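You operate a simulated robot arm through the tools that you are given. There is no shell and no other tool. Be economical: measure what you need, move in short steps, check, and stop when the job is done.

The job below is to be done with a simulated robot arm. You get a single attempt, and the scene is never put back.

TASK
Fit the black rotor into the pump housing, put the cover on and tighten both nuts.

Only the result counts: the job must be done as asked and must still hold three seconds after the hand-in. Knocking over, shifting, dropping, spilling or breaking anything else fails it. A push-on lid holds only when it is set on centred and level and pressed home; a screw cap is set on level and turned clockwise until tight.

THE ROBOT
A 6-joint arm with a two-finger parallel gripper, fixed in place. Base frame: the origin is at the foot of the arm, x ahead of it, y to its left, z up; the work surface is at about z = 0.82. Lengths are in m, angles in rad, forces in N, time in s.
With the tool pointing down near the work surface it reaches from about 0.24 to 0.64 m from the base axis. Its first joint turns from -1.152 to 1.152 rad. Payload 2.7 kg.
The TCP is the grasp point between the finger pads, 0.023 m short of the fingertips. In the tool frame z runs along the fingers and y along their closing line. Largest opening 0.094 m; finger width 0.038, thickness 0.01; the body of the gripper, 0.054 by 0.096 m, starts 0.039 m behind the TCP.
Orientation is told as [roll, pitch, yaw] about the base's x, y, z axes, in that order, counted from this pose: with the fingers straight down and closing along the base's y, the tool's x points along the base's -x, its y along +y and its z along -z.

THE INTERFACE
- The arm moves only by the tool play_rows. Its argument "plan" is one flat list of numbers, 7 for each row, row after row: the shift along the tool's x, y, z in m, then the turn, a rotation vector about the tool's x, y, z in degrees, then the gripper command, from -1 (shut) to 1 (fully open), values between in proportion. In form: [dx, dy, dz, wx, wy, wz, gripper, dx, dy, dz, wx, wy, wz, gripper, ...]. A call has 1 to 20 rows; each row is the pose to reach, as a shift and turn from the pose commanded when the call began, along the tool's axes at that moment. A row lasts 0.2 s, in which the tool goes at most 0.05 m and 0.15 rad; a call with a longer step from one row to the next is refused whole, and so is a gripper value outside its range. A pose out of reach is approached as far as the arm can. The call stops where the force on the tool passes 70 N (or 10 N more than at its start, if that is more) or the arm is blocked; 0.2 s more then pass. Each finger travels about 0.045 m/s and halts on what it meets, pressing with about 32 N; the grip force reading is that of the motor and also rises with nothing between the fingers. The clock runs only during rows and for 0.2 s after the last one: add rows that repeat a pose to give the fingers time. It gives the time, the measured TCP pose, the force on the tool (base axes), the opening and the grip force at its end, in the units of the frame above (readings bear some noise), with the torque about the TCP (base axes, N m) and any sound that the robot's microphone picked up.
- Cameras (640 x 400 px; columns grow to the right, rows downward): "scene" is fixed at [0.0746, -0.4356, 1.3985]; the picture's right is [0.77, -0.64, 0.00], its down [-0.39, -0.47, -0.79] and it looks along [0.51, 0.61, -0.61] (base axes); focal length 259 px, centre (320, 200). "wrist" rides on the gripper at [0.086, 0.016, -0.075] in the tool frame; the picture's right is [-0.18, 0.98, 0.00], its down [-0.58, -0.11, -0.81] and it looks along [-0.79, -0.15, 0.59] (tool axes); focal length 243 px, centre (320, 200).
- get_image(camera): a new picture of that camera. No time passes.
- pixel_to_xyz(camera, pixels): for up to 12 pixels [column, row] of the newest picture of that camera ("zoom" is the newest enlarged one), the place [x, y, z] in the base frame of the surface seen there, good to about 0.002 m. No time passes.
- close_up(camera, box): a new picture of the part [left, top, right, bottom] of that camera's present view, enlarged. No time passes.
- job_done(): hands the job in; it is judged then, once.

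Keep the steps short. Do not move on a guess: measure, check each grasp and each placing, and mend mistakes. In all there are 80 turns and 34 pictures (those below and enlarged ones count). Leave the gripper open and the arm clear of the work at the hand-in unless told otherwise, and finish with a single line.

The tools are called after "Request:" by a JSON object that holds its "api" and its "payload". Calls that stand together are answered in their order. play_rows: Moves the arm, as the interface text tells. Its arguments: {"type":"object","properties":{"plan":{"type":"array","items":{"type":"number"}}},"required":["plan"]} The other tools are called the same way: get_image (camera) takes a picture; pixel_to_xyz (camera, pixels) gives the place of the surface under pixels of a picture; close_up (camera, box) takes an enlarged picture of a part of a camera's view; job_done () hands the job in.

At the start:

```text
time: 0.0
ee_pos: [0.421, -0.0492, 1.2409]
orientation: [-0.002, -0.003, 0.001]
wrist_force: [-0.2, -0.2, 0.0]
wrist_torque: [-0.02, 0.02, 0.02]
finger_gap: 0.094
gripper_force: 0.0
```

scene: 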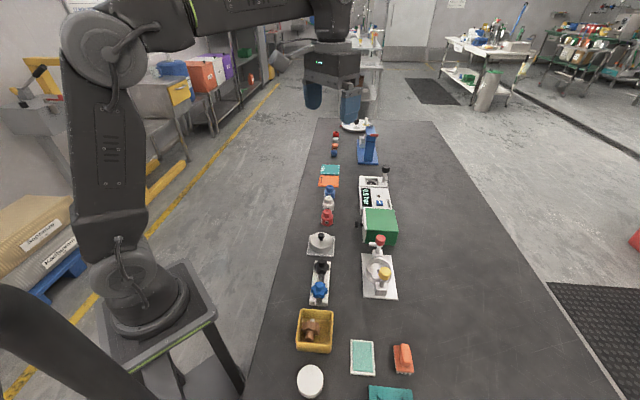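
wrist: 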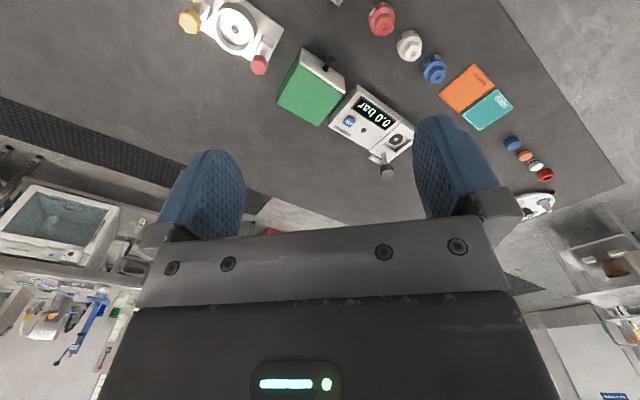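

I see a row of parts along the table. The white plate at about (380,275) looks like the pump housing, the white piece at (321,243) may be the cover, and a stand at (320,285) holds black and blue parts. I'll enlarge the scene to check.

Request:
{"api": "close_up", "payload": {"camera": "scene", "box": [290, 220, 418, 300]}}

Request:
{"api": "close_up", "payload": {"camera": "scene", "box": [270, 120, 430, 220]}}

Request:
{"api": "close_up", "payload": {"camera": "scene", "box": [270, 290, 430, 400]}}

```text
5.00 times, centred on (354, 260) of scene
```

zoom: 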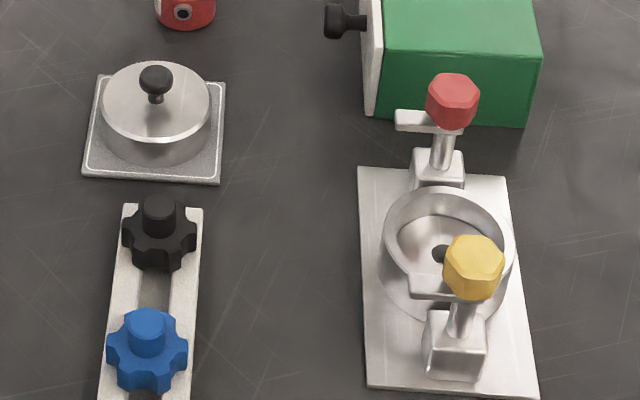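

```text
4.00 times, centred on (350, 170) of scene
```

zoom: 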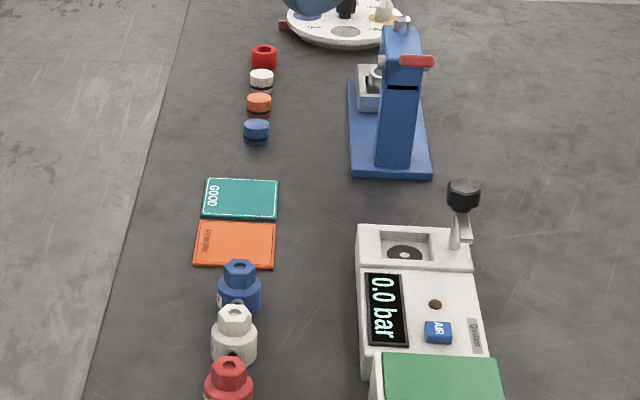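

```text
3.64 times, centred on (350, 345) of scene
```

zoom: 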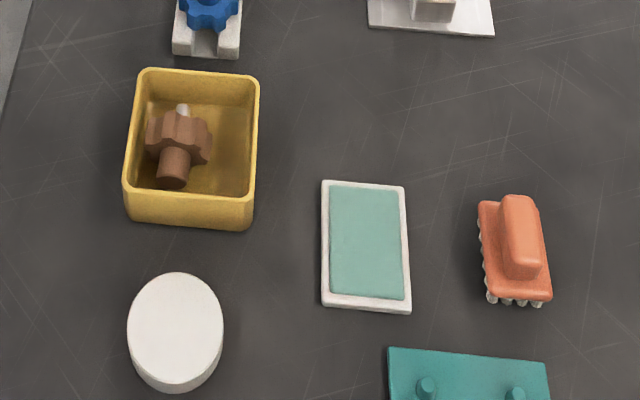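

In the enlargement, the black rotor sits in a slotted stand at (322,265) and the knobbed cover on a tray at (321,242). The housing at (380,275) has a red and a yellow nut on posts, each with a clamp bar. I'll measure these points in the scene picture.

Request:
{"api": "pixel_to_xyz", "payload": {"camera": "scene", "pixels": [[322, 260.5], [322, 268], [321, 278], [321.2, 235], [316, 243], [312, 253], [370, 290], [378.2, 270.4], [381, 238], [385, 271], [372, 244], [375, 277.4]]}}

Request:
{"api": "pixel_to_xyz", "payload": {"camera": "scene", "pixels": [[366.6, 258], [392.8, 268], [378, 257.5], [376, 281.5], [377.5, 254], [382, 293], [372, 262], [385, 260], [361.5, 254], [391, 255.5], [396.5, 299.5], [364, 297]]}}

```text
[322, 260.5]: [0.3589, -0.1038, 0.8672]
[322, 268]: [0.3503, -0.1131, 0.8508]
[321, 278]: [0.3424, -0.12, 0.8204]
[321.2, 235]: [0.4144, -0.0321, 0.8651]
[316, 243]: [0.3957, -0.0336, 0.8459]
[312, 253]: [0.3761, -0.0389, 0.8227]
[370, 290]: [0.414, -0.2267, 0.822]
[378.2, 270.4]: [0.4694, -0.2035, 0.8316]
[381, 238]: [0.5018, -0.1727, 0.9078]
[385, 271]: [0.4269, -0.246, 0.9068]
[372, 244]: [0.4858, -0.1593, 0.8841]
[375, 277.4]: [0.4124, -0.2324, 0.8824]
```

```text
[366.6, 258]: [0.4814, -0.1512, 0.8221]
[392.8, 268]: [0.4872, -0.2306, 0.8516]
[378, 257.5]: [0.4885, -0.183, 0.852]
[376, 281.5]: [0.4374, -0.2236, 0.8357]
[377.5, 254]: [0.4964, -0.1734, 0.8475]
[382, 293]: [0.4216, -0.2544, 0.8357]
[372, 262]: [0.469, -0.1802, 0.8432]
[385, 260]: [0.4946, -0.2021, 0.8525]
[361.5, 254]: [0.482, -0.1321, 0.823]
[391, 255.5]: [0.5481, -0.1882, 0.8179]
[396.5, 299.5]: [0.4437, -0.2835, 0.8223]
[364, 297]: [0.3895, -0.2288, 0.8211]
```

The nuts stand at (0.502,-0.173) and (0.427,-0.246), so the housing centre is near (0.465,-0.210). Both clamp bars are swung aside. I'll bring the wrist camera nearer the pump, staying high, to see how the bars and nuts work.

Request:
{"api": "play_rows", "payload": {"plan": [0.006, -0.0245, 0.03, 0, 0, 0, 1, 0.012, -0.049, 0.06, 0, 0, 0, 1, 0.018, -0.0735, 0.09, 0, 0, 0, 1, 0.024, -0.098, 0.12, 0, 0, 0, 1, 0.03, -0.1225, 0.15, 0, 0, 0, 1, 0.036, -0.147, 0.18, 0, 0, 0, 1, 0.041, -0.17, 0.21, 0, 0, 0, 1]}}

Request:
{"api": "get_image", "payload": {"camera": "wrist"}}

```text
time: 1.6
ee_pos: [0.3817, -0.2181, 1.0283]
orientation: [-0.002, -0.002, 0.002]
wrist_force: [-0.8, 0.1, 0.4]
wrist_torque: [0.02, 0.02, 0.04]
finger_gap: 0.094
gripper_force: 0.1
```

```text
28 pictures are left
```

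wrist: 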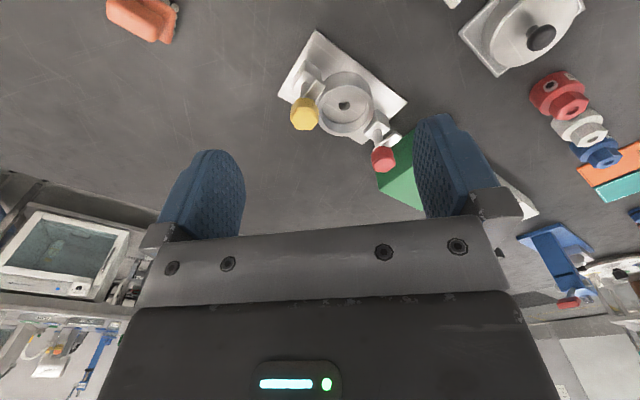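

Here is the pump from the other side, at about (345,100) in the wrist picture. I'll enlarge it.

Request:
{"api": "close_up", "payload": {"camera": "wrist", "box": [265, 25, 425, 180]}}

Request:
{"api": "close_up", "payload": {"camera": "scene", "box": [350, 230, 406, 304]}}

```text
2.58 times, centred on (345, 102) of wrist
```

zoom: 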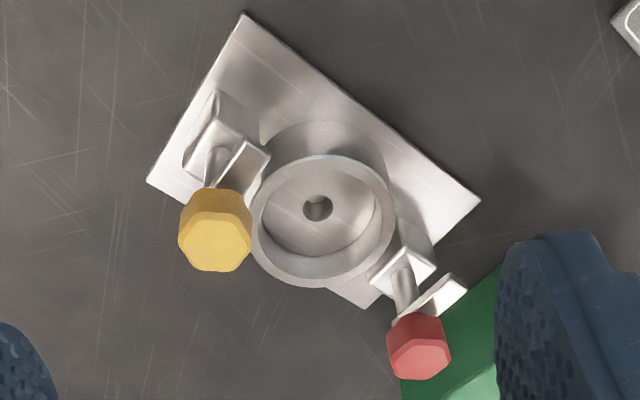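

```text
5.41 times, centred on (378, 267) of scene
```

zoom: 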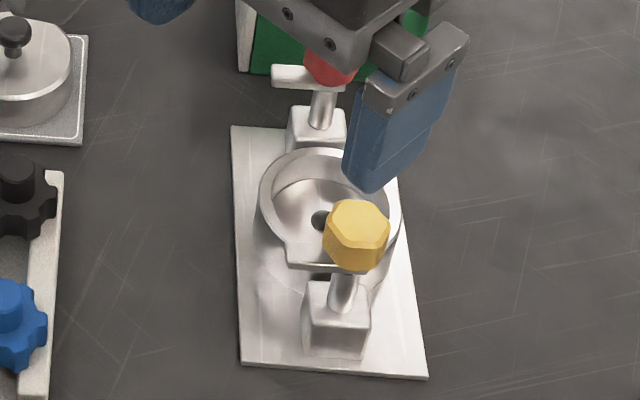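

Now I'll measure the bore rim, hole, nut tops and bars from this view.

Request:
{"api": "pixel_to_xyz", "payload": {"camera": "wrist", "pixels": [[344.3, 104.7], [320.5, 109.8], [371.5, 107.8], [344.3, 86.5], [344.3, 133.5], [383, 164.8], [304, 119.5], [397.4, 136.5], [319.5, 85.4], [381, 127], [304, 80], [310, 37]]}}

Request:
{"api": "pixel_to_xyz", "payload": {"camera": "scene", "pixels": [[322, 259.5], [322, 262], [319.5, 261], [324.5, 261], [314.5, 268], [329, 268], [317, 271], [317, 292], [326, 292], [316, 263.5], [329, 263.5], [319, 280]]}}

```text
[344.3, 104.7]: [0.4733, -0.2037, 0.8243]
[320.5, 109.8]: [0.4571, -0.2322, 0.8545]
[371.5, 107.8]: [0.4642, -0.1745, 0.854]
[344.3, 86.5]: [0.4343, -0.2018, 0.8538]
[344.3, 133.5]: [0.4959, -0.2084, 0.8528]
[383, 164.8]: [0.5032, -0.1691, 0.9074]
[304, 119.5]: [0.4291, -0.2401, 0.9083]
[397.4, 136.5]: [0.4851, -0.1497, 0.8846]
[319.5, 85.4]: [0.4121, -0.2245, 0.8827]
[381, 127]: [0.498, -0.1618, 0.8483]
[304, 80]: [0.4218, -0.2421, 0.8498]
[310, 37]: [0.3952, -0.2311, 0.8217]
```

```text
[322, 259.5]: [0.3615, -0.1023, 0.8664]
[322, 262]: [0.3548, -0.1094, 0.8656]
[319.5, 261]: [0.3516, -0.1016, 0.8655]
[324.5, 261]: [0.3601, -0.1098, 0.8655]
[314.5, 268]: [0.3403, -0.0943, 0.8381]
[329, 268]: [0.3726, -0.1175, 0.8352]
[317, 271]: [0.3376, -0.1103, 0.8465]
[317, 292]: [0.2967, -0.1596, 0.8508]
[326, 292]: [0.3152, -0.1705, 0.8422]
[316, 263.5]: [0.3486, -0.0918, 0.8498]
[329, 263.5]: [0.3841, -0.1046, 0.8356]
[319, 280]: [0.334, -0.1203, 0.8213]
```

The bore rim is centred near (0.465,-0.205) and about 0.06 m wide, and the hole reads near (0.469,-0.204). The rotor's hub top is near (0.357,-0.1055,0.866). Next I'll move over the rotor with the tool yawed +45°, so the fingers close across the stand, and look again.

Request:
{"api": "play_rows", "payload": {"plan": [0.004, 0.019, 0.008, 0, 0, -7.5, 1, 0.008, 0.038, 0.016, 0, 0, -15, 1, 0.0125, 0.057, 0.024, 0, 0, -22.5, 1, 0.017, 0.076, 0.032, 0, 0, -30, 1, 0.021, 0.095, 0.04, 0, 0, -37.5, 1, 0.025, 0.113, 0.048, 0, 0, -45, 1]}}

Request:
{"api": "get_image", "payload": {"camera": "wrist"}}

```text
time: 3.0
ee_pos: [0.3563, -0.1073, 0.982]
orientation: [-0.004, -0.002, 0.789]
wrist_force: [-0.4, -1.0, 0.2]
wrist_torque: [0.0, 0.01, 0.01]
finger_gap: 0.0939
gripper_force: 0.0
```

```text
25 pictures are left
```

wrist: 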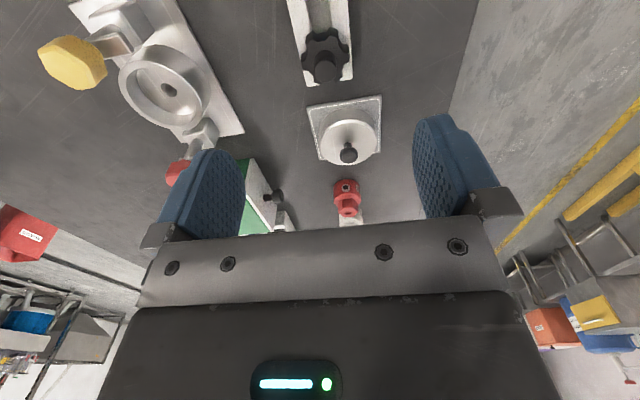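

Request:
{"api": "close_up", "payload": {"camera": "wrist", "box": [260, 0, 400, 170]}}

Request:
{"api": "pixel_to_xyz", "payload": {"camera": "wrist", "pixels": [[324.5, 73], [324.5, 66], [314, 73], [334.5, 73], [324.5, 80], [304, 46], [347.5, 46], [348, 153], [340, 153], [356, 153], [348, 160], [348, 135]]}}

```text
2.35 times, centred on (330, 85) of wrist
```

zoom: 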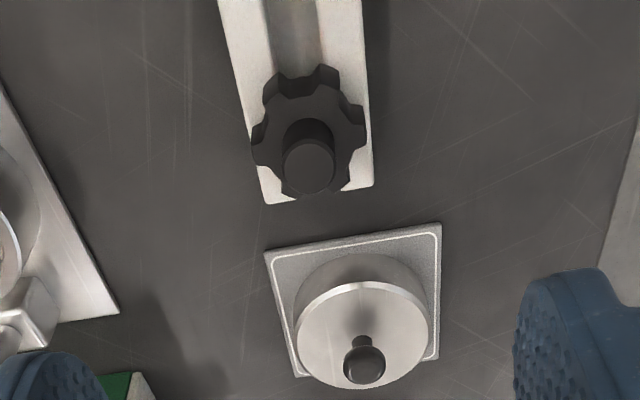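

```text
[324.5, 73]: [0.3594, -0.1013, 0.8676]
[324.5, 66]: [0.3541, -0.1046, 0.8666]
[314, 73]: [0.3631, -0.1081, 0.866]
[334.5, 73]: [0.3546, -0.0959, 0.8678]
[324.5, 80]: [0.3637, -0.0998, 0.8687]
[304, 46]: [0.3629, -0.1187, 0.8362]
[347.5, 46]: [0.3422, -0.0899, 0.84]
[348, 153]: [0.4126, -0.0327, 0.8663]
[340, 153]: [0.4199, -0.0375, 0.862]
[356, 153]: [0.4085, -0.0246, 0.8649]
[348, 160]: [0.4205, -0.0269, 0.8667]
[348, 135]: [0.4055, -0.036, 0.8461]
```

The hub top centres at about (0.358,-0.103,0.867) and is roughly 14 mm wide, and the gear top is at 0.850. I'll narrow the fingers and descend until the tips are just above the gear at TCP z 0.8765, without gripping yet.

Request:
{"api": "play_rows", "payload": {"plan": [-0.002, 0.001, 0.025, 0, 0, 0, 0.5, -0.0039, 0.0015, 0.05, 0, 0, 0, 0, -0.0039, 0.0015, 0.075, 0, 0, 0, -0.15, -0.0039, 0.0015, 0.095, 0, 0, 0, -0.15, -0.0039, 0.0015, 0.1055, 0, 0, 0, -0.15, -0.0039, 0.0015, 0.1055, 0, 0, 0, -0.15]}}

Request:
{"api": "get_image", "payload": {"camera": "wrist"}}

```text
time: 4.4
ee_pos: [0.3579, -0.103, 0.878]
orientation: [-0.003, 0.0, 0.787]
wrist_force: [0.4, -0.5, -0.3]
wrist_torque: [0.03, 0.0, -0.03]
finger_gap: 0.0399
gripper_force: 0.0
```

```text
23 pictures are left
```

wrist: 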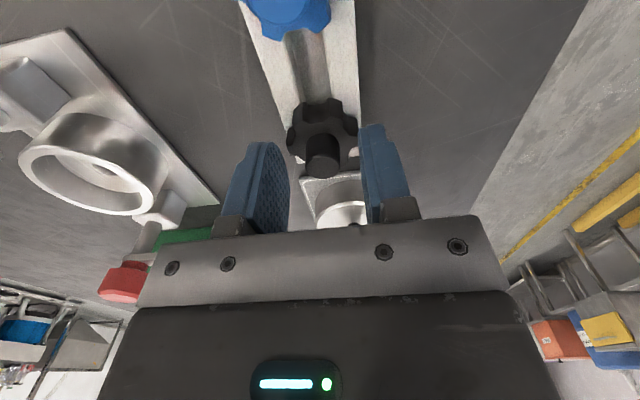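

The hub at (323,155) sits midway between the fingertips. I'll close on it.

Request:
{"api": "play_rows", "payload": {"plan": [0, 0, 0, 0, 0, 0, -0.5, 0, 0, 0, 0, 0, 0, -0.7, 0, 0, 0, 0, 0, 0, -1, 0, 0, 0, 0, 0, 0, -1, 0, 0, 0, 0, 0, 0, -1]}}

```text
time: 5.6
ee_pos: [0.3584, -0.104, 0.878]
orientation: [-0.002, -0.001, 0.786]
wrist_force: [-0.2, -0.1, -0.2]
wrist_torque: [-0.01, -0.01, 0.01]
finger_gap: 0.0167
gripper_force: 32.1
```

The gap is 16.7 mm at 32 N, so the hub is held. I'll lift straight up 0.09 m and look from both cameras.

Request:
{"api": "play_rows", "payload": {"plan": [0, 0, -0.015, 0, 0, 0, -1, 0, 0, -0.035, 0, 0, 0, -1, 0, 0, -0.065, 0, 0, 0, -1, 0, 0, -0.09, 0, 0, 0, -1]}}

Request:
{"api": "close_up", "payload": {"camera": "scene", "box": [280, 190, 408, 290]}}

Request:
{"api": "close_up", "payload": {"camera": "wrist", "box": [30, 0, 430, 240]}}

```text
time: 6.6
ee_pos: [0.3578, -0.1022, 0.967]
orientation: [-0.002, -0.003, 0.786]
wrist_force: [0.3, -0.2, 1.4]
wrist_torque: [0.05, 0.02, 0.01]
finger_gap: 0.0002
gripper_force: 32.1
```

```text
4.00 times, centred on (344, 240) of scene
```

zoom: 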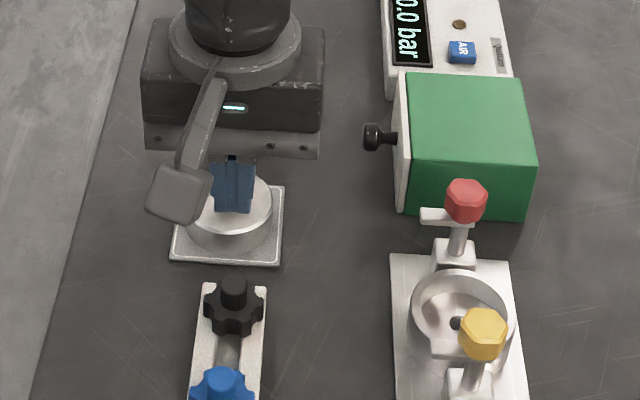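

```text
1.60 times, centred on (230, 120) of wrist
```

zoom: 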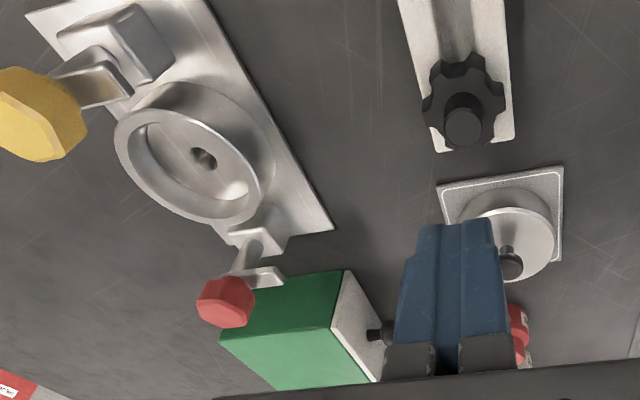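

The gap is now 0.0002 m: the hub slipped out, and the rotor is still upright in its stand at (462,110) in the zoom. I'll measure the gear-top height and hub position again so I can grip lower.

Request:
{"api": "pixel_to_xyz", "payload": {"camera": "zoom", "pixels": [[462, 128], [443, 128], [481, 128], [462, 112], [462, 144], [490, 92], [440, 95], [445, 108], [488, 105], [462, 72], [497, 120], [426, 108]]}}

Request:
{"api": "pixel_to_xyz", "payload": {"camera": "scene", "pixels": [[322.2, 260.5], [322.2, 263], [322.2, 267], [322.2, 269], [319.5, 260.5], [325.2, 260.5], [317, 265.5], [328.5, 265.5]]}}

```text
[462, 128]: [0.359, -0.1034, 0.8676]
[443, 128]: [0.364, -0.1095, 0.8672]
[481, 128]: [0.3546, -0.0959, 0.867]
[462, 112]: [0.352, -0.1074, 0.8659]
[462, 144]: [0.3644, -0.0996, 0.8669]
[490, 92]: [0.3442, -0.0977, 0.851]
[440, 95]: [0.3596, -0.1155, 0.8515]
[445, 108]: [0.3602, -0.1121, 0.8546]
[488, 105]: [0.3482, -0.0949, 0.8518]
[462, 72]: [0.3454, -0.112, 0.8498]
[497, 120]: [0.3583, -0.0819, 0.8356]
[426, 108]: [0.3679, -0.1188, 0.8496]
```

```text
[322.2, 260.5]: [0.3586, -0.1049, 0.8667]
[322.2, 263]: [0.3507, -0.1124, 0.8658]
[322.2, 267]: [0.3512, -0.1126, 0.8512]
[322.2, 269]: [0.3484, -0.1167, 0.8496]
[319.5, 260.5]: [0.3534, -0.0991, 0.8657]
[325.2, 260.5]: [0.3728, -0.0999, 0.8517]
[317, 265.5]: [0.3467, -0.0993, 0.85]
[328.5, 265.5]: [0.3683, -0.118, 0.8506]
```

The gear top is at 0.8505 and the hub top at 0.867, with its centre at (0.359,-0.1035). Last time the tips were at 0.855. I'll reopen, descend to TCP z 0.8745, and grip nearer the hub's root.

Request:
{"api": "play_rows", "payload": {"plan": [0, 0, 0, 0, 0, 0, -0.3, 0, 0, 0, 0, 0, 0, -0.2, 0, 0, 0, 0, 0, 0, -0.2, -0.0003, -0.0005, 0.03, 0, 0, 0, -0.2, -0.0003, -0.0005, 0.06, 0, 0, 0, -0.2, -0.0003, -0.0005, 0.08, 0, 0, 0, -0.2, -0.0003, -0.0005, 0.089, 0, 0, 0, -0.2, -0.0003, -0.0005, 0.0925, 0, 0, 0, -0.2, -0.0003, -0.0005, 0.0935, 0, 0, 0, -0.2]}}

```text
time: 8.6
ee_pos: [0.3584, -0.101, 0.8731]
orientation: [-0.002, -0.001, 0.785]
wrist_force: [-10.3, 3.0, 28.7]
wrist_torque: [-0.27, -0.06, -0.09]
finger_gap: 0.0376
gripper_force: 0.0
```

I read 28.7 N upward at z 0.873, so the tips touch the gear top. I'll back off 1.5 mm, close, wait, then lift only 4 mm.

Request:
{"api": "play_rows", "payload": {"plan": [0, 0, -0.002, 0, 0, 0, -0.2, 0, 0, -0.002, 0, 0, 0, -1, 0, 0, -0.002, 0, 0, 0, -1, 0, 0, -0.002, 0, 0, 0, -1, 0, 0, -0.002, 0, 0, 0, -1, 0, 0, -0.002, 0, 0, 0, -1]}}

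Request:
{"api": "play_rows", "payload": {"plan": [0, 0, -0.001, 0, 0, 0, -1, 0, 0, -0.002, 0, 0, 0, -1, 0, 0, -0.003, 0, 0, 0, -1, 0, 0, -0.004, 0, 0, 0, -1]}}

```text
time: 10.0
ee_pos: [0.3561, -0.1025, 0.8745]
orientation: [0.0, 0.0, 0.787]
wrist_force: [-6.5, 14.1, 12.4]
wrist_torque: [0.34, 0.11, 0.06]
finger_gap: 0.0282
gripper_force: 31.9
```

```text
time: 11.0
ee_pos: [0.3567, -0.1044, 0.8783]
orientation: [0.002, 0.002, 0.784]
wrist_force: [-12.8, 10.4, -10.4]
wrist_torque: [0.47, 0.6, -0.04]
finger_gap: 0.0284
gripper_force: 32.2
```

The gap reads 28 mm instead of 16.7, with side forces, so the fingers hold something other than the hub. I'll look.

Request:
{"api": "close_up", "payload": {"camera": "wrist", "box": [220, 60, 420, 220]}}

Request:
{"api": "close_up", "payload": {"camera": "scene", "box": [290, 230, 354, 280]}}

```text
2.50 times, centred on (320, 140) of wrist
```

zoom: 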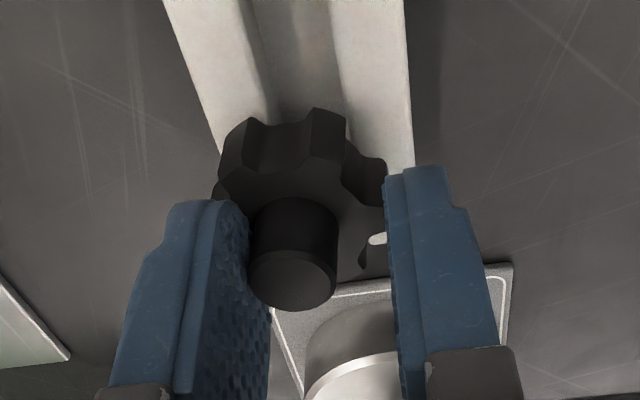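

```text
8.00 times, centred on (322, 255) of scene
```

zoom: 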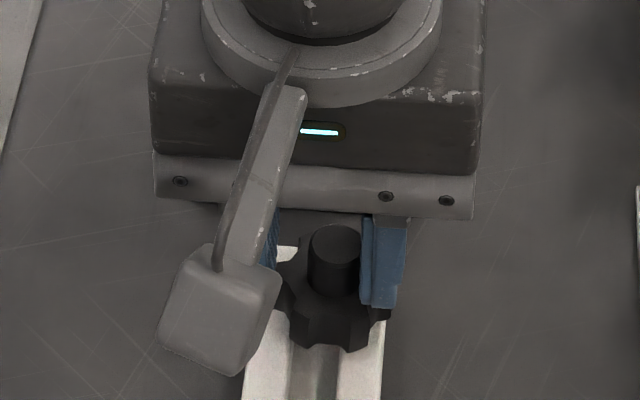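

The left pad touches the hub, but the right pad caught a gear lobe, and the rotor is tilted slightly. I'll lower it back those 4 mm, open gently, rise a little and check.

Request:
{"api": "play_rows", "payload": {"plan": [0, 0, 0.002, 0, 0, 0, -1, 0, 0, 0.004, 0, 0, 0, -1, 0, 0, 0.004, 0, 0, 0, -0.3, 0, 0, 0.003, 0, 0, 0, -0.1, 0, 0, 0.0, 0, 0, 0, 0.0, 0, 0, -0.03, 0, 0, 0, 0.0, 0, 0, -0.06, 0, 0, 0, 0.0]}}

Request:
{"api": "close_up", "payload": {"camera": "wrist", "box": [220, 0, 420, 160]}}

```text
time: 12.6
ee_pos: [0.358, -0.1044, 0.94]
orientation: [-0.001, -0.002, 0.785]
wrist_force: [-0.8, -0.3, -1.0]
wrist_torque: [-0.01, -0.02, 0.0]
finger_gap: 0.0471
gripper_force: 0.0
```

```text
2.50 times, centred on (320, 80) of wrist
```

zoom: 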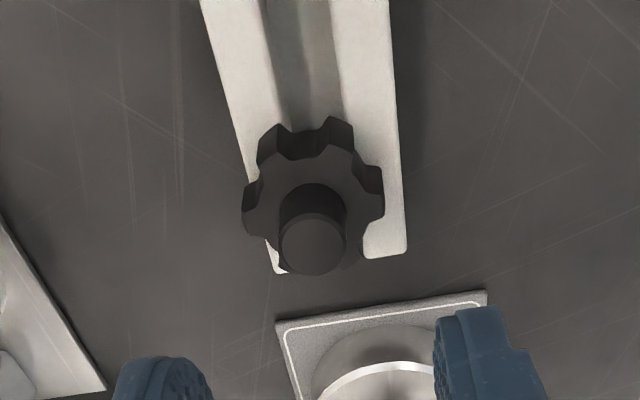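

The rotor is back down, but I need to know whether it's level and where the hub is now.

Request:
{"api": "pixel_to_xyz", "payload": {"camera": "zoom", "pixels": [[312, 244], [282, 244], [343, 244], [312, 220], [312, 268], [265, 175], [312, 170], [360, 178], [258, 210], [365, 205], [255, 60], [370, 60]]}}

Request:
{"api": "close_up", "payload": {"camera": "scene", "box": [290, 235, 354, 295]}}

```text
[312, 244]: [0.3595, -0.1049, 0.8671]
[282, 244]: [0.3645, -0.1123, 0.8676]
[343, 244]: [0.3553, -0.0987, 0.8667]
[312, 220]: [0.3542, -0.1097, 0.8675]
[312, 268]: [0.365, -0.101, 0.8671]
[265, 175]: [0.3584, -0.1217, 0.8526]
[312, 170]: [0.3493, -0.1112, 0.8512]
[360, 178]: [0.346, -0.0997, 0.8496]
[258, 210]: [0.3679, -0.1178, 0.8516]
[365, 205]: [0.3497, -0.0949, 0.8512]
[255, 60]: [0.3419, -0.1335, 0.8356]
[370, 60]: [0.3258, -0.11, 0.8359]
```

```text
6.67 times, centred on (322, 265) of scene
```

zoom: 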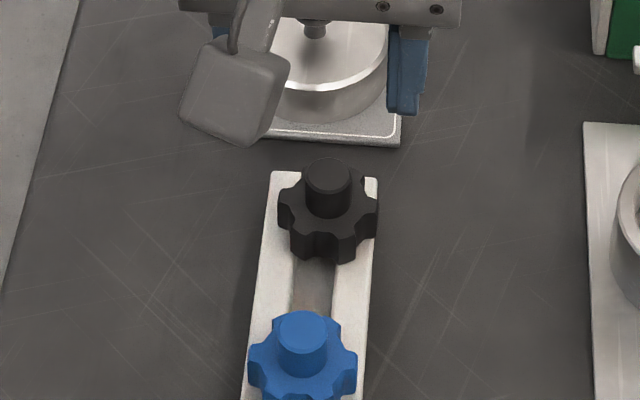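

The hub centre is now (0.360,-0.1055), level and 2 mm off in tool y. I'll correct that, descend to z 0.8757 just clear of the gear, and close.

Request:
{"api": "play_rows", "payload": {"plan": [-0.0007, -0.0021, 0.02, 0, 0, 0, -0.2, -0.0007, -0.0021, 0.045, 0, 0, 0, -0.2, -0.0007, -0.0021, 0.059, 0, 0, 0, -0.2, -0.0007, -0.0021, 0.0643, 0, 0, 0, -0.2, -0.0007, -0.0021, 0.0643, 0, 0, 0, -0.2]}}

Request:
{"api": "play_rows", "payload": {"plan": [0, 0, 0, 0, 0, 0, -0.4, 0, 0, 0, 0, 0, 0, -0.6, 0, 0, 0, 0, 0, 0, -1, 0, 0, 0, 0, 0, 0, -1, 0, 0, 0, 0, 0, 0, -1, 0, 0, 0, 0, 0, 0, -1]}}

Request:
{"api": "play_rows", "payload": {"plan": [0, 0, -0.001, 0, 0, 0, -1, 0, 0, -0.002, 0, 0, 0, -1, 0, 0, -0.003, 0, 0, 0, -1]}}

```text
time: 13.8
ee_pos: [0.3602, -0.1045, 0.8755]
orientation: [-0.001, -0.003, 0.786]
wrist_force: [-1.4, 0.7, 4.4]
wrist_torque: [-0.03, 0.03, 0.0]
finger_gap: 0.0377
gripper_force: 0.1
```

```text
time: 15.2
ee_pos: [0.3613, -0.1038, 0.8752]
orientation: [-0.007, -0.002, 0.787]
wrist_force: [1.4, 0.9, 5.0]
wrist_torque: [0.11, 0.06, -0.01]
finger_gap: 0.0163
gripper_force: 31.8
```

```text
time: 16.0
ee_pos: [0.3591, -0.1051, 0.8767]
orientation: [-0.003, 0.0, 0.786]
wrist_force: [-0.5, 0.0, -0.7]
wrist_torque: [0.0, -0.01, 0.01]
finger_gap: 0.0167
gripper_force: 32.1
```

The gap is 16.7 mm and the side forces are near zero. I'll keep lifting slowly.

Request:
{"api": "play_rows", "payload": {"plan": [0, 0, -0.002, 0, 0, 0, -1, 0, 0, -0.004, 0, 0, 0, -1, 0, 0, -0.006, 0, 0, 0, -1, 0, 0, -0.008, 0, 0, 0, -1, 0, 0, -0.01, 0, 0, 0, -1]}}

Request:
{"api": "close_up", "payload": {"camera": "scene", "box": [290, 230, 354, 290]}}

```text
time: 17.2
ee_pos: [0.3593, -0.1046, 0.8882]
orientation: [-0.002, 0.001, 0.785]
wrist_force: [-0.7, 0.0, -1.5]
wrist_torque: [0.01, 0.04, 0.02]
finger_gap: 0.0167
gripper_force: 31.8
```

```text
6.67 times, centred on (322, 260) of scene
```

zoom: 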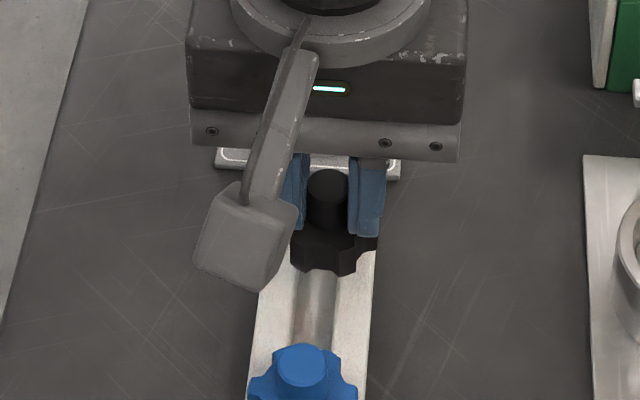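

The hub rose about 3.5 px, so it's held this time. I'll lift on at a moderate pace.

Request:
{"api": "play_rows", "payload": {"plan": [0, 0, -0.004, 0, 0, 0, -1, 0, 0, -0.009, 0, 0, 0, -1, 0, 0, -0.015, 0, 0, 0, -1, 0, 0, -0.021, 0, 0, 0, -1, 0, 0, -0.028, 0, 0, 0, -1, 0, 0, -0.035, 0, 0, 0, -1, 0, 0, -0.042, 0, 0, 0, -1, 0, 0, -0.049, 0, 0, 0, -1, 0, 0, -0.055, 0, 0, 0, -1, 0, 0, -0.06, 0, 0, 0, -1]}}

Request:
{"api": "close_up", "payload": {"camera": "wrist", "box": [120, 0, 420, 220]}}

```text
time: 19.4
ee_pos: [0.36, -0.1051, 0.9481]
orientation: [-0.002, -0.002, 0.785]
wrist_force: [-0.2, 0.7, -0.2]
wrist_torque: [0.02, -0.02, 0.01]
finger_gap: 0.0162
gripper_force: 32.2
```

```text
1.82 times, centred on (270, 110) of wrist
```

zoom: 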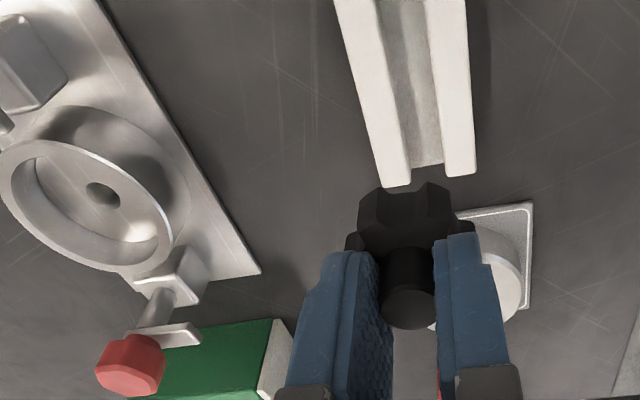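

The rotor is firmly held and hangs straight. Next I'll raise it a bit and carry it over the housing centre, between the nuts, to TCP z 0.985, then look at the hole.

Request:
{"api": "play_rows", "payload": {"plan": [0, 0, -0.02, 0, 0, 0, -1, 0, -0.01, -0.037, 0, 0, 0, -1, -0.001, -0.03, -0.037, 0, 0, 0, -1, -0.002, -0.055, -0.037, 0, 0, 0, -1, -0.003, -0.08, -0.037, 0, 0, 0, -1, -0.004, -0.105, -0.037, 0, 0, 0, -1, -0.0042, -0.13, -0.037, 0, 0, 0, -1, -0.0042, -0.1457, -0.037, 0, 0, 0, -1, -0.0042, -0.1457, -0.037, 0, 0, 0, -1]}}

Request:
{"api": "close_up", "payload": {"camera": "wrist", "box": [220, 0, 420, 160]}}

```text
time: 21.4
ee_pos: [0.467, -0.2045, 0.9867]
orientation: [0.0, -0.004, 0.785]
wrist_force: [0.3, 0.2, -1.4]
wrist_torque: [0.0, 0.0, -0.02]
finger_gap: 0.0165
gripper_force: 31.9
```

```text
2.50 times, centred on (320, 80) of wrist
```

zoom: 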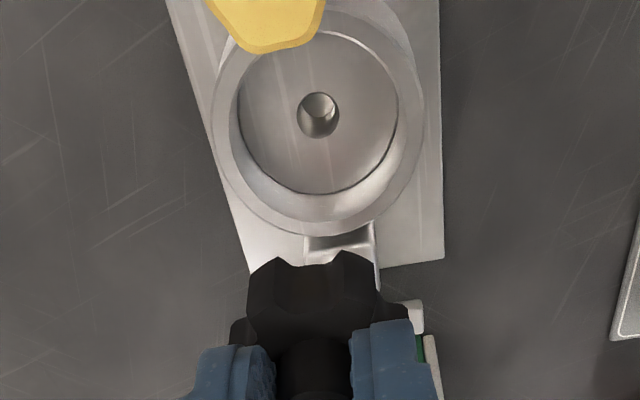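

The hole at zoom (319,115) is concentric with the floor, which spans about 238–397. I'll measure the floor around it and the rim.

Request:
{"api": "pixel_to_xyz", "payload": {"camera": "zoom", "pixels": [[290, 115], [347, 115], [318, 145], [318, 86], [244, 115], [393, 115], [318, 188], [222, 125], [413, 125], [318, 228], [318, 212], [319, 115]]}}

Request:
{"api": "pixel_to_xyz", "payload": {"camera": "zoom", "pixels": [[299, 115], [338, 115], [319, 93], [319, 137], [290, 115], [347, 115], [318, 145], [318, 86]]}}

```text
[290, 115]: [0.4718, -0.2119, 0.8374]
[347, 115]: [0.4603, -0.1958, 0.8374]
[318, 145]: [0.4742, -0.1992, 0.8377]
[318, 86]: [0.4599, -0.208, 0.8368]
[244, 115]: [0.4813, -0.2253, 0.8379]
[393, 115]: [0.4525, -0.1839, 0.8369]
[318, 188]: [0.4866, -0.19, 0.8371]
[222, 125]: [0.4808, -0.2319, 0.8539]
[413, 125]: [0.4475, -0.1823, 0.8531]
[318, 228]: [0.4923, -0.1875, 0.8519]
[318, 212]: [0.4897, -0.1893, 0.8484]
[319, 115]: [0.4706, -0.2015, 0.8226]
```

```text
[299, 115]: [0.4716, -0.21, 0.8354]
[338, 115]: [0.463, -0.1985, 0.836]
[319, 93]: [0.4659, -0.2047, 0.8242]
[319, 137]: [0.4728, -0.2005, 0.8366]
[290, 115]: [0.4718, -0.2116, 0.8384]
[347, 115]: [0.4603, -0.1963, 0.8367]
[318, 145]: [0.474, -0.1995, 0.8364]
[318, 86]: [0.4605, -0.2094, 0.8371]
```

The hole centre is about (0.4666,-0.2042) and the floor is at z 0.837. Now I'll check where the hub sits in the hand.

Request:
{"api": "pixel_to_xyz", "payload": {"camera": "wrist", "pixels": [[318, 169], [308, 169], [329, 169], [318, 160], [318, 178], [318, 150], [318, 140], [300, 120], [345, 120], [318, 110]]}}

```text
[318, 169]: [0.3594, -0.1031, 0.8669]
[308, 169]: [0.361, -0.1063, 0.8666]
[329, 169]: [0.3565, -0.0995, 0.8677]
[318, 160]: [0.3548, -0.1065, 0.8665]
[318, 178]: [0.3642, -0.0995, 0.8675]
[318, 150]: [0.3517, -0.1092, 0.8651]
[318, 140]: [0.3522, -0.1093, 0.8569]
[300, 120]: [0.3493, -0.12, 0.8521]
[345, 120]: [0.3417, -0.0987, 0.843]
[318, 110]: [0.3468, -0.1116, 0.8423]
```

Those values came from an older stored picture, so they don't help. The grasp readings already put the hub within 1 mm of the TCP. I'll descend to z 0.896, where the shaft tip is just above the floor.

Request:
{"api": "play_rows", "payload": {"plan": [0, 0, 0.02, 0, 0, 0, -1, 0, 0, 0.04, 0, 0, 0, -1, 0, 0, 0.06, 0, 0, 0, -1, 0, 0, 0.075, 0, 0, 0, -1, 0, 0, 0.085, 0, 0, 0, -1, 0, 0, 0.09, 0, 0, 0, -1, 0, 0, 0.09, 0, 0, 0, -1]}}

Request:
{"api": "play_rows", "payload": {"plan": [0, 0, 0.001, 0, 0, 0, -1, 0, 0, 0.002, 0, 0, 0, -1, 0, 0, 0.003, 0, 0, 0, -1, 0, 0, 0.004, 0, 0, 0, -1, 0, 0, 0.005, 0, 0, 0, -1, 0, 0, 0.006, 0, 0, 0, -1, 0, 0, 0.007, 0, 0, 0, -1]}}

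```text
time: 23.0
ee_pos: [0.466, -0.2032, 0.8948]
orientation: [-0.002, -0.004, 0.786]
wrist_force: [0.2, 0.3, -0.4]
wrist_torque: [-0.02, 0.06, -0.02]
finger_gap: 0.0166
gripper_force: 31.8
```

```text
time: 24.6
ee_pos: [0.4661, -0.2053, 0.8882]
orientation: [-0.003, -0.002, 0.786]
wrist_force: [0.7, 0.0, -2.1]
wrist_torque: [0.01, 0.01, 0.01]
finger_gap: 0.0164
gripper_force: 32.0
```

There's no resistance at 0.888. I'll continue in 1.2 mm steps toward the expected seat at 0.8775.

Request:
{"api": "play_rows", "payload": {"plan": [0, 0, 0.0012, 0, 0, 0, -1, 0, 0, 0.0024, 0, 0, 0, -1, 0, 0, 0.0036, 0, 0, 0, -1, 0, 0, 0.0048, 0, 0, 0, -1, 0, 0, 0.006, 0, 0, 0, -1, 0, 0, 0.0072, 0, 0, 0, -1]}}

Request:
{"api": "play_rows", "payload": {"plan": [0, 0, 0.001, 0, 0, 0, -1, 0, 0, 0.002, 0, 0, 0, -1, 0, 0, 0.003, 0, 0, 0, -1, 0, 0, 0.004, 0, 0, 0, -1]}}

```text
time: 26.0
ee_pos: [0.4667, -0.2045, 0.8817]
orientation: [0.0, -0.002, 0.786]
wrist_force: [0.0, 0.1, -0.9]
wrist_torque: [-0.01, -0.01, -0.01]
finger_gap: 0.0165
gripper_force: 31.1
```

```text
time: 27.0
ee_pos: [0.4661, -0.2044, 0.8784]
orientation: [-0.004, -0.001, 0.787]
wrist_force: [-1.8, -0.9, 2.8]
wrist_torque: [0.08, 0.13, 0.04]
finger_gap: 0.0165
gripper_force: 32.0
```

Light contact of 2.8 N at 0.878, close to the expected seat. I'll press 1 mm more to confirm.

Request:
{"api": "play_rows", "payload": {"plan": [0, 0, 0.0006, 0, 0, 0, -1, 0, 0, 0.0012, 0, 0, 0, -1]}}

Request:
{"api": "close_up", "payload": {"camera": "scene", "box": [350, 220, 406, 304]}}

```text
time: 27.6
ee_pos: [0.4665, -0.2047, 0.8779]
orientation: [-0.002, -0.001, 0.786]
wrist_force: [-5.3, 2.7, 17.3]
wrist_torque: [0.24, 0.37, 0.02]
finger_gap: 0.0161
gripper_force: 32.0
```

```text
4.76 times, centred on (378, 262) of scene
```

zoom: 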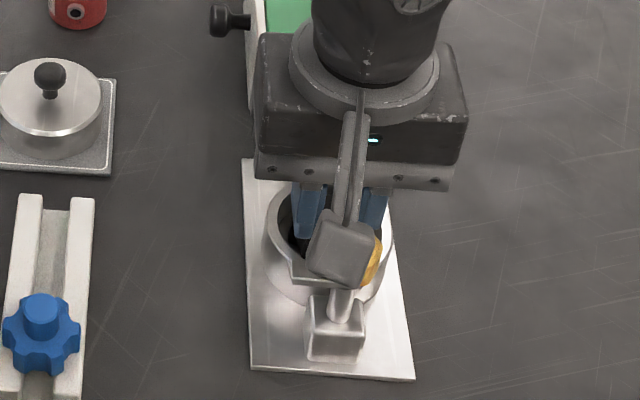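

17 N at 0.878, so the gear is on the floor. I'll relax, open slightly, rise straight up and check it's seated.

Request:
{"api": "play_rows", "payload": {"plan": [0, 0, -0.001, 0, 0, 0, -1, 0, 0, -0.001, 0, 0, 0, -0.5, 0, 0, -0.001, 0, 0, 0, -0.45, 0, 0, -0.001, 0, 0, 0, -0.4, 0, 0, -0.01, 0, 0, 0, -0.4, 0, 0, -0.04, 0, 0, 0, -0.4, 0, 0, -0.08, 0, 0, 0, -0.2, 0, 0, -0.107, 0, 0, 0, 0]}}

Request:
{"api": "close_up", "payload": {"camera": "wrist", "box": [220, 0, 420, 160]}}

```text
time: 29.4
ee_pos: [0.4655, -0.2037, 0.9828]
orientation: [-0.002, -0.002, 0.786]
wrist_force: [-0.4, -0.5, 0.5]
wrist_torque: [0.02, -0.05, 0.02]
finger_gap: 0.0469
gripper_force: 0.1
```

```text
2.50 times, centred on (320, 80) of wrist
```

zoom: 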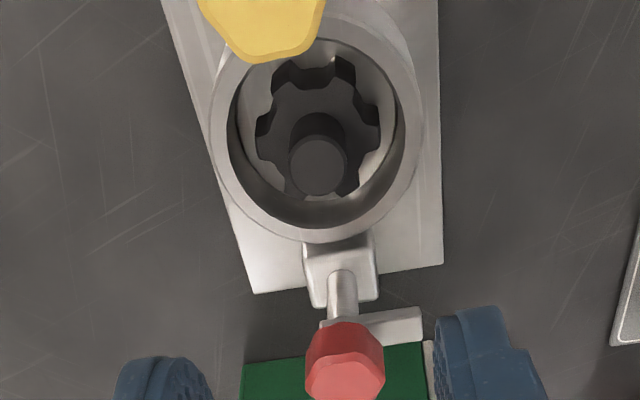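

The rotor sits centred in the bore. I'll check its height and level, and measure the nuts and bars in this sharp view.

Request:
{"api": "pixel_to_xyz", "payload": {"camera": "zoom", "pixels": [[318, 165], [318, 145], [318, 186], [272, 125], [368, 125], [318, 98], [345, 380], [380, 362], [310, 375], [345, 360], [410, 318], [372, 330]]}}

```text
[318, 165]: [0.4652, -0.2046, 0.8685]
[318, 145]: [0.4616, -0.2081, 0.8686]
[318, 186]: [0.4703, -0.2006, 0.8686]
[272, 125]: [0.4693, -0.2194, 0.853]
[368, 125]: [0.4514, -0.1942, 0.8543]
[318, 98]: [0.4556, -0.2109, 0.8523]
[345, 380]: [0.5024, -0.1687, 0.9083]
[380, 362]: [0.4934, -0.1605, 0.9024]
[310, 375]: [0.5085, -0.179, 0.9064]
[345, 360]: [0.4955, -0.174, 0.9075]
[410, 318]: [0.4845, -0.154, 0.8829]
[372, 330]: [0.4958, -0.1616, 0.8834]
```

The rotor is level and seated (hub top 0.8685, gear top 0.853). Next is the cover: I'll move high above its knob near (0.415,-0.031), opening the fingers fully, and look.

Request:
{"api": "play_rows", "payload": {"plan": [-0.015, 0.027, 0, 0, 0, 0, 0.3, -0.03, 0.055, 0, 0, 0, 0, 0.6, -0.048, 0.087, 0, 0, 0, 0, 1, -0.065, 0.119, 0, 0, 0, 0, 1, -0.08, 0.146, 0, 0, 0, 0, 1, -0.0864, 0.1578, 0, 0, 0, 0, 1, -0.0864, 0.1578, 0, 0, 0, 0, 1]}}

Request:
{"api": "close_up", "payload": {"camera": "wrist", "box": [220, 0, 420, 160]}}

```text
time: 31.0
ee_pos: [0.4157, -0.0327, 0.9829]
orientation: [-0.004, -0.001, 0.786]
wrist_force: [0.2, 0.7, -0.3]
wrist_torque: [0.02, -0.02, 0.02]
finger_gap: 0.094
gripper_force: 0.2
```

```text
2.50 times, centred on (320, 80) of wrist
```

zoom: 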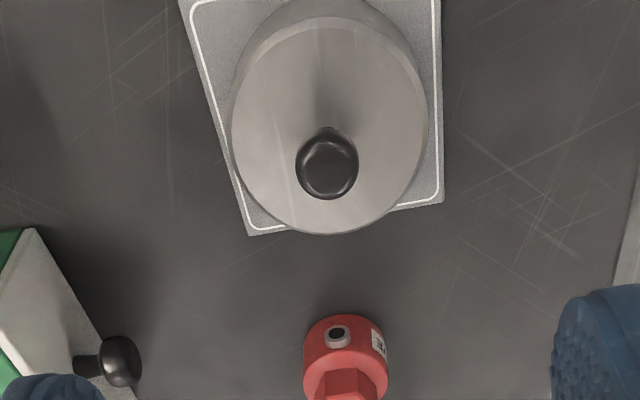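

Request:
{"api": "pixel_to_xyz", "payload": {"camera": "zoom", "pixels": [[236, 128], [424, 124], [328, 230], [325, 22], [299, 170], [356, 170], [328, 196], [328, 170], [328, 148], [120, 360], [345, 350], [260, 222]]}}

```text
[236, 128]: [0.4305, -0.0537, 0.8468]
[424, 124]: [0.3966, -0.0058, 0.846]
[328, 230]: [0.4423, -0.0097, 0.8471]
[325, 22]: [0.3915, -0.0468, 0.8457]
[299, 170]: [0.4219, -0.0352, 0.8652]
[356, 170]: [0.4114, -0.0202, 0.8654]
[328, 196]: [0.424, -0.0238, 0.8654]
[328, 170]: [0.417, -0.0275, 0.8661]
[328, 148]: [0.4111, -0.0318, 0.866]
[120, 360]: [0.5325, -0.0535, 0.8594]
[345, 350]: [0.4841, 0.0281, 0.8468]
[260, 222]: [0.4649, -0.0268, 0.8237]
```

The disc is 0.06 m wide, centred at (0.416,-0.0285), with its top at 0.8465 and knob top at 0.866. I'll grip its cylindrical side so it stays level, descending open to TCP z 0.855.

Request:
{"api": "play_rows", "payload": {"plan": [-0.0032, 0.0028, 0.02, 0, 0, 0, 1, -0.0032, 0.0028, 0.055, 0, 0, 0, 1, -0.0032, 0.0028, 0.09, 0, 0, 0, 1, -0.0032, 0.0028, 0.115, 0, 0, 0, 1, -0.0032, 0.0028, 0.128, 0, 0, 0, 1, -0.0032, 0.0028, 0.128, 0, 0, 0, 1]}}

Request:
{"api": "play_rows", "payload": {"plan": [0, 0, 0, 0, 0, 0, 0.7, 0, 0, 0, 0, 0, 0, 0.5, 0, 0, 0, 0, 0, 0, 0.4, 0, 0, 0, 0, 0, 0, 0.2, 0, 0, 0, 0, 0, 0, -0.2, 0, 0, 0, 0, 0, 0, -1, 0, 0, 0, 0, 0, 0, -1, 0, 0, 0, 0, 0, 0, -1]}}

```text
time: 32.4
ee_pos: [0.414, -0.029, 0.8549]
orientation: [-0.003, -0.002, 0.786]
wrist_force: [-0.3, 0.7, -0.5]
wrist_torque: [-0.03, 0.0, 0.03]
finger_gap: 0.0938
gripper_force: 0.0
```

```text
time: 34.2
ee_pos: [0.4152, -0.0279, 0.855]
orientation: [-0.003, -0.002, 0.785]
wrist_force: [2.8, -1.4, 3.5]
wrist_torque: [0.07, -0.1, -0.08]
finger_gap: 0.0643
gripper_force: 32.2
```

The gap is 64 mm at 32 N, so the cover is held by its side. I'll lift slowly and check.

Request:
{"api": "play_rows", "payload": {"plan": [0, 0, -0.002, 0, 0, 0, -1, 0, 0, -0.004, 0, 0, 0, -1, 0, 0, -0.007, 0, 0, 0, -1, 0, 0, -0.012, 0, 0, 0, -1, 0, 0, -0.018, 0, 0, 0, -1, 0, 0, -0.025, 0, 0, 0, -1, 0, 0, -0.035, 0, 0, 0, -1, 0, 0, -0.045, 0, 0, 0, -1, 0, 0, -0.055, 0, 0, 0, -1, 0, 0, -0.07, 0, 0, 0, -1, 0, 0, -0.09, 0, 0, 0, -1, 0, 0, -0.11, 0, 0, 0, -1, 0, 0, -0.13, 0, 0, 0, -1]}}

Request:
{"api": "get_image", "payload": {"camera": "wrist"}}

```text
time: 37.0
ee_pos: [0.4154, -0.0282, 0.9857]
orientation: [-0.003, -0.001, 0.785]
wrist_force: [-0.3, -0.4, -0.1]
wrist_torque: [0.0, -0.01, -0.01]
finger_gap: 0.0643
gripper_force: 32.5
```

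```text
10 pictures are left
```

wrist: 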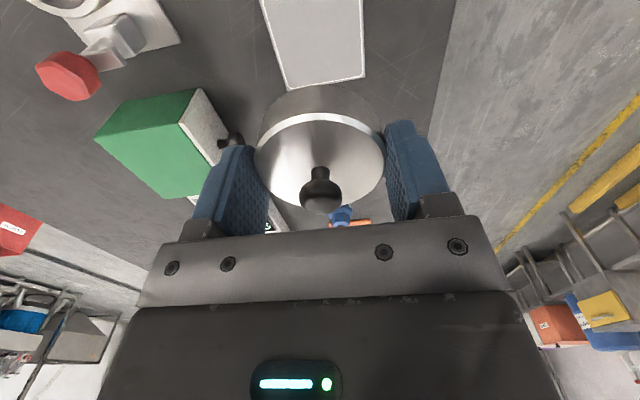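

The cover is held. I'll measure where it sits in the hand and whether it's level.

Request:
{"api": "pixel_to_xyz", "payload": {"camera": "wrist", "pixels": [[321, 200], [305, 200], [338, 200], [321, 208], [275, 150], [365, 150], [320, 122], [320, 160], [290, 195], [350, 195], [320, 105], [290, 105]]}}

```text
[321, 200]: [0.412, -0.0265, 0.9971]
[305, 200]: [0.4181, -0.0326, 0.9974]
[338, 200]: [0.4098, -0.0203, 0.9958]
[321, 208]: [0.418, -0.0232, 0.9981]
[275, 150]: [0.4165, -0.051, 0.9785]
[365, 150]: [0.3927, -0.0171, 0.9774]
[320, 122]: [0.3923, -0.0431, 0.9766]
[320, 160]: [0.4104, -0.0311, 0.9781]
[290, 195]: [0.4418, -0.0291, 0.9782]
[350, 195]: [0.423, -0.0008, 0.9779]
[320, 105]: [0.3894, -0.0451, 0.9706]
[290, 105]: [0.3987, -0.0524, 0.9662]
```

The cover is level (0.977–0.9785) and its knob is within 1 mm of the TCP axis. I'll carry it back over the housing to the same commanded spot where the rotor went in.

Request:
{"api": "play_rows", "payload": {"plan": [0.01, -0.018, 0, 0, 0, 0, -1, 0.025, -0.045, 0, 0, 0, 0, -1, 0.04, -0.072, 0, 0, 0, 0, -1, 0.055, -0.099, 0, 0, 0, 0, -1, 0.07, -0.126, 0, 0, 0, 0, -1, 0.082, -0.147, 0, 0, 0, 0, -1, 0.0896, -0.1606, 0, 0, 0, 0, -1, 0.0896, -0.1606, 0, 0, 0, 0, -1]}}

Request:
{"api": "play_rows", "payload": {"plan": [0, 0, 0.02, 0, 0, 0, -1, 0, 0, 0.045, 0, 0, 0, -1, 0, 0, 0.065, 0, 0, 0, -1, 0, 0, 0.08, 0, 0, 0, -1, 0, 0, 0.088, 0, 0, 0, -1, 0, 0, 0.09, 0, 0, 0, -1]}}

```text
time: 38.8
ee_pos: [0.4677, -0.2052, 0.9838]
orientation: [-0.003, -0.001, 0.786]
wrist_force: [-0.3, -0.6, -0.9]
wrist_torque: [0.02, 0.02, 0.01]
finger_gap: 0.0644
gripper_force: 31.5
```

```text
time: 40.2
ee_pos: [0.4657, -0.2027, 0.8924]
orientation: [-0.004, -0.002, 0.787]
wrist_force: [-1.0, 0.7, -1.3]
wrist_torque: [0.03, 0.0, 0.0]
finger_gap: 0.0641
gripper_force: 32.0
```

Next, down in 1 mm steps to feel for the rim.

Request:
{"api": "play_rows", "payload": {"plan": [0, 0, 0.001, 0, 0, 0, -1, 0, 0, 0.002, 0, 0, 0, -1, 0, 0, 0.003, 0, 0, 0, -1, 0, 0, 0.004, 0, 0, 0, -1, 0, 0, 0.005, 0, 0, 0, -1, 0, 0, 0.006, 0, 0, 0, -1, 0, 0, 0.007, 0, 0, 0, -1]}}

Request:
{"api": "close_up", "payload": {"camera": "scene", "box": [350, 220, 406, 304]}}

```text
time: 41.8
ee_pos: [0.4652, -0.2036, 0.8892]
orientation: [-0.001, -0.002, 0.785]
wrist_force: [0.2, 0.4, -1.0]
wrist_torque: [0.0, -0.01, -0.01]
finger_gap: 0.0642
gripper_force: 31.9
```

```text
4.76 times, centred on (378, 262) of scene
```

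zoom: 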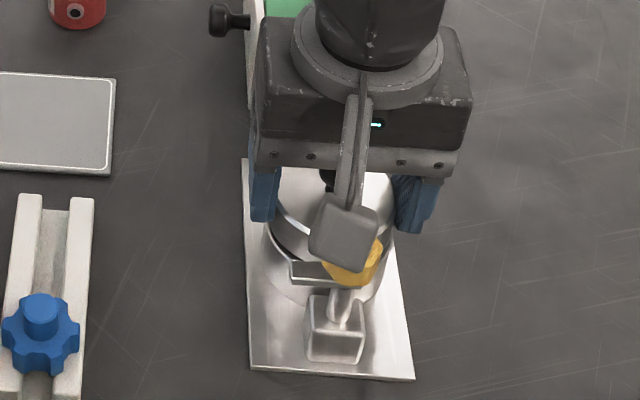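

No contact yet at about 0.888. I'll continue.

Request:
{"api": "play_rows", "payload": {"plan": [0, 0, 0.001, 0, 0, 0, -1, 0, 0, 0.002, 0, 0, 0, -1, 0, 0, 0.003, 0, 0, 0, -1, 0, 0, 0.004, 0, 0, 0, -1]}}

Request:
{"api": "play_rows", "payload": {"plan": [0, 0, 0.0007, 0, 0, 0, -1, 0, 0, 0.0014, 0, 0, 0, -1, 0, 0, 0.002, 0, 0, 0, -1]}}

```text
time: 42.8
ee_pos: [0.4665, -0.2051, 0.8842]
orientation: [-0.004, -0.002, 0.787]
wrist_force: [-1.8, 1.9, 6.9]
wrist_torque: [0.3, 0.13, 0.01]
finger_gap: 0.0642
gripper_force: 31.8
```

```text
time: 43.6
ee_pos: [0.4662, -0.2053, 0.8836]
orientation: [-0.008, -0.004, 0.788]
wrist_force: [-5.3, 0.7, 25.7]
wrist_torque: [0.1, 0.16, 0.01]
finger_gap: 0.0643
gripper_force: 32.1
```

Contact at 0.884 rising to 26 N. I'll do a small ±1.5 mm wiggle under light pressure, to see whether a locating step drops in.

Request:
{"api": "play_rows", "payload": {"plan": [0.001, 0, -0.0006, 0, 0, 0, -1, 0.0015, 0.0, -0.0006, 0, 0, 0, -1, 0.001, 0.001, -0.0006, 0, 0, 0, -1, 0, 0.0015, -0.0006, 0, 0, 0, -1, -0.001, 0.001, -0.0006, 0, 0, 0, -1, -0.0015, 0, -0.0006, 0, 0, 0, -1, -0.001, -0.001, -0.0006, 0, 0, 0, -1, 0, -0.0015, -0.0006, 0, 0, 0, -1, 0.001, -0.001, -0.0006, 0, 0, 0, -1, 0, 0, -0.0006, 0, 0, 0, -1]}}

```text
time: 45.8
ee_pos: [0.4659, -0.2043, 0.8827]
orientation: [-0.004, -0.002, 0.784]
wrist_force: [2.7, -0.3, 5.9]
wrist_torque: [0.19, 0.08, -0.03]
finger_gap: 0.0643
gripper_force: 32.1
```

Request:
{"api": "play_rows", "payload": {"plan": [0, 0, 0.0008, 0, 0, 0, -1, 0, 0, 0.0016, 0, 0, 0, -1, 0, 0, 0.0024, 0, 0, 0, -1]}}

Request:
{"api": "close_up", "payload": {"camera": "wrist", "box": [200, 60, 440, 240]}}

```text
time: 46.6
ee_pos: [0.4662, -0.2052, 0.8813]
orientation: [-0.001, -0.001, 0.788]
wrist_force: [-8.2, 2.5, 25.9]
wrist_torque: [0.19, 0.21, -0.06]
finger_gap: 0.0645
gripper_force: 32.6
```

```text
2.22 times, centred on (320, 150) of wrist
```

zoom: 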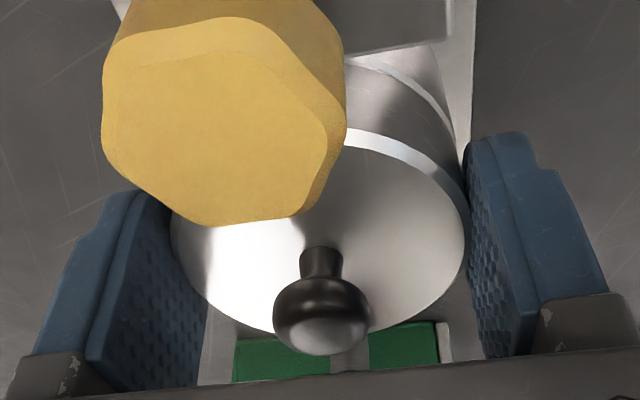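

Request:
{"api": "pixel_to_xyz", "payload": {"camera": "zoom", "pixels": [[400, 190], [230, 250], [230, 290], [420, 270], [380, 300], [440, 210], [322, 335], [370, 25], [430, 30], [420, 100], [440, 150], [360, 60]]}}

```text
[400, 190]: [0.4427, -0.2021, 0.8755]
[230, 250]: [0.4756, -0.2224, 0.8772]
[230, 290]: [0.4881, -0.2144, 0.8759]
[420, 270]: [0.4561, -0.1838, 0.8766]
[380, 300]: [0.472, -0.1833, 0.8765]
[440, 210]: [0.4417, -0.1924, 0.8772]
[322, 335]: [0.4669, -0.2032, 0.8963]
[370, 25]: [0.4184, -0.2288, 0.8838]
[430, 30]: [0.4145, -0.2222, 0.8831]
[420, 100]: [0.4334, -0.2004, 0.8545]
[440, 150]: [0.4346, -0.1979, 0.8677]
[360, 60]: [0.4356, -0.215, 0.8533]
```

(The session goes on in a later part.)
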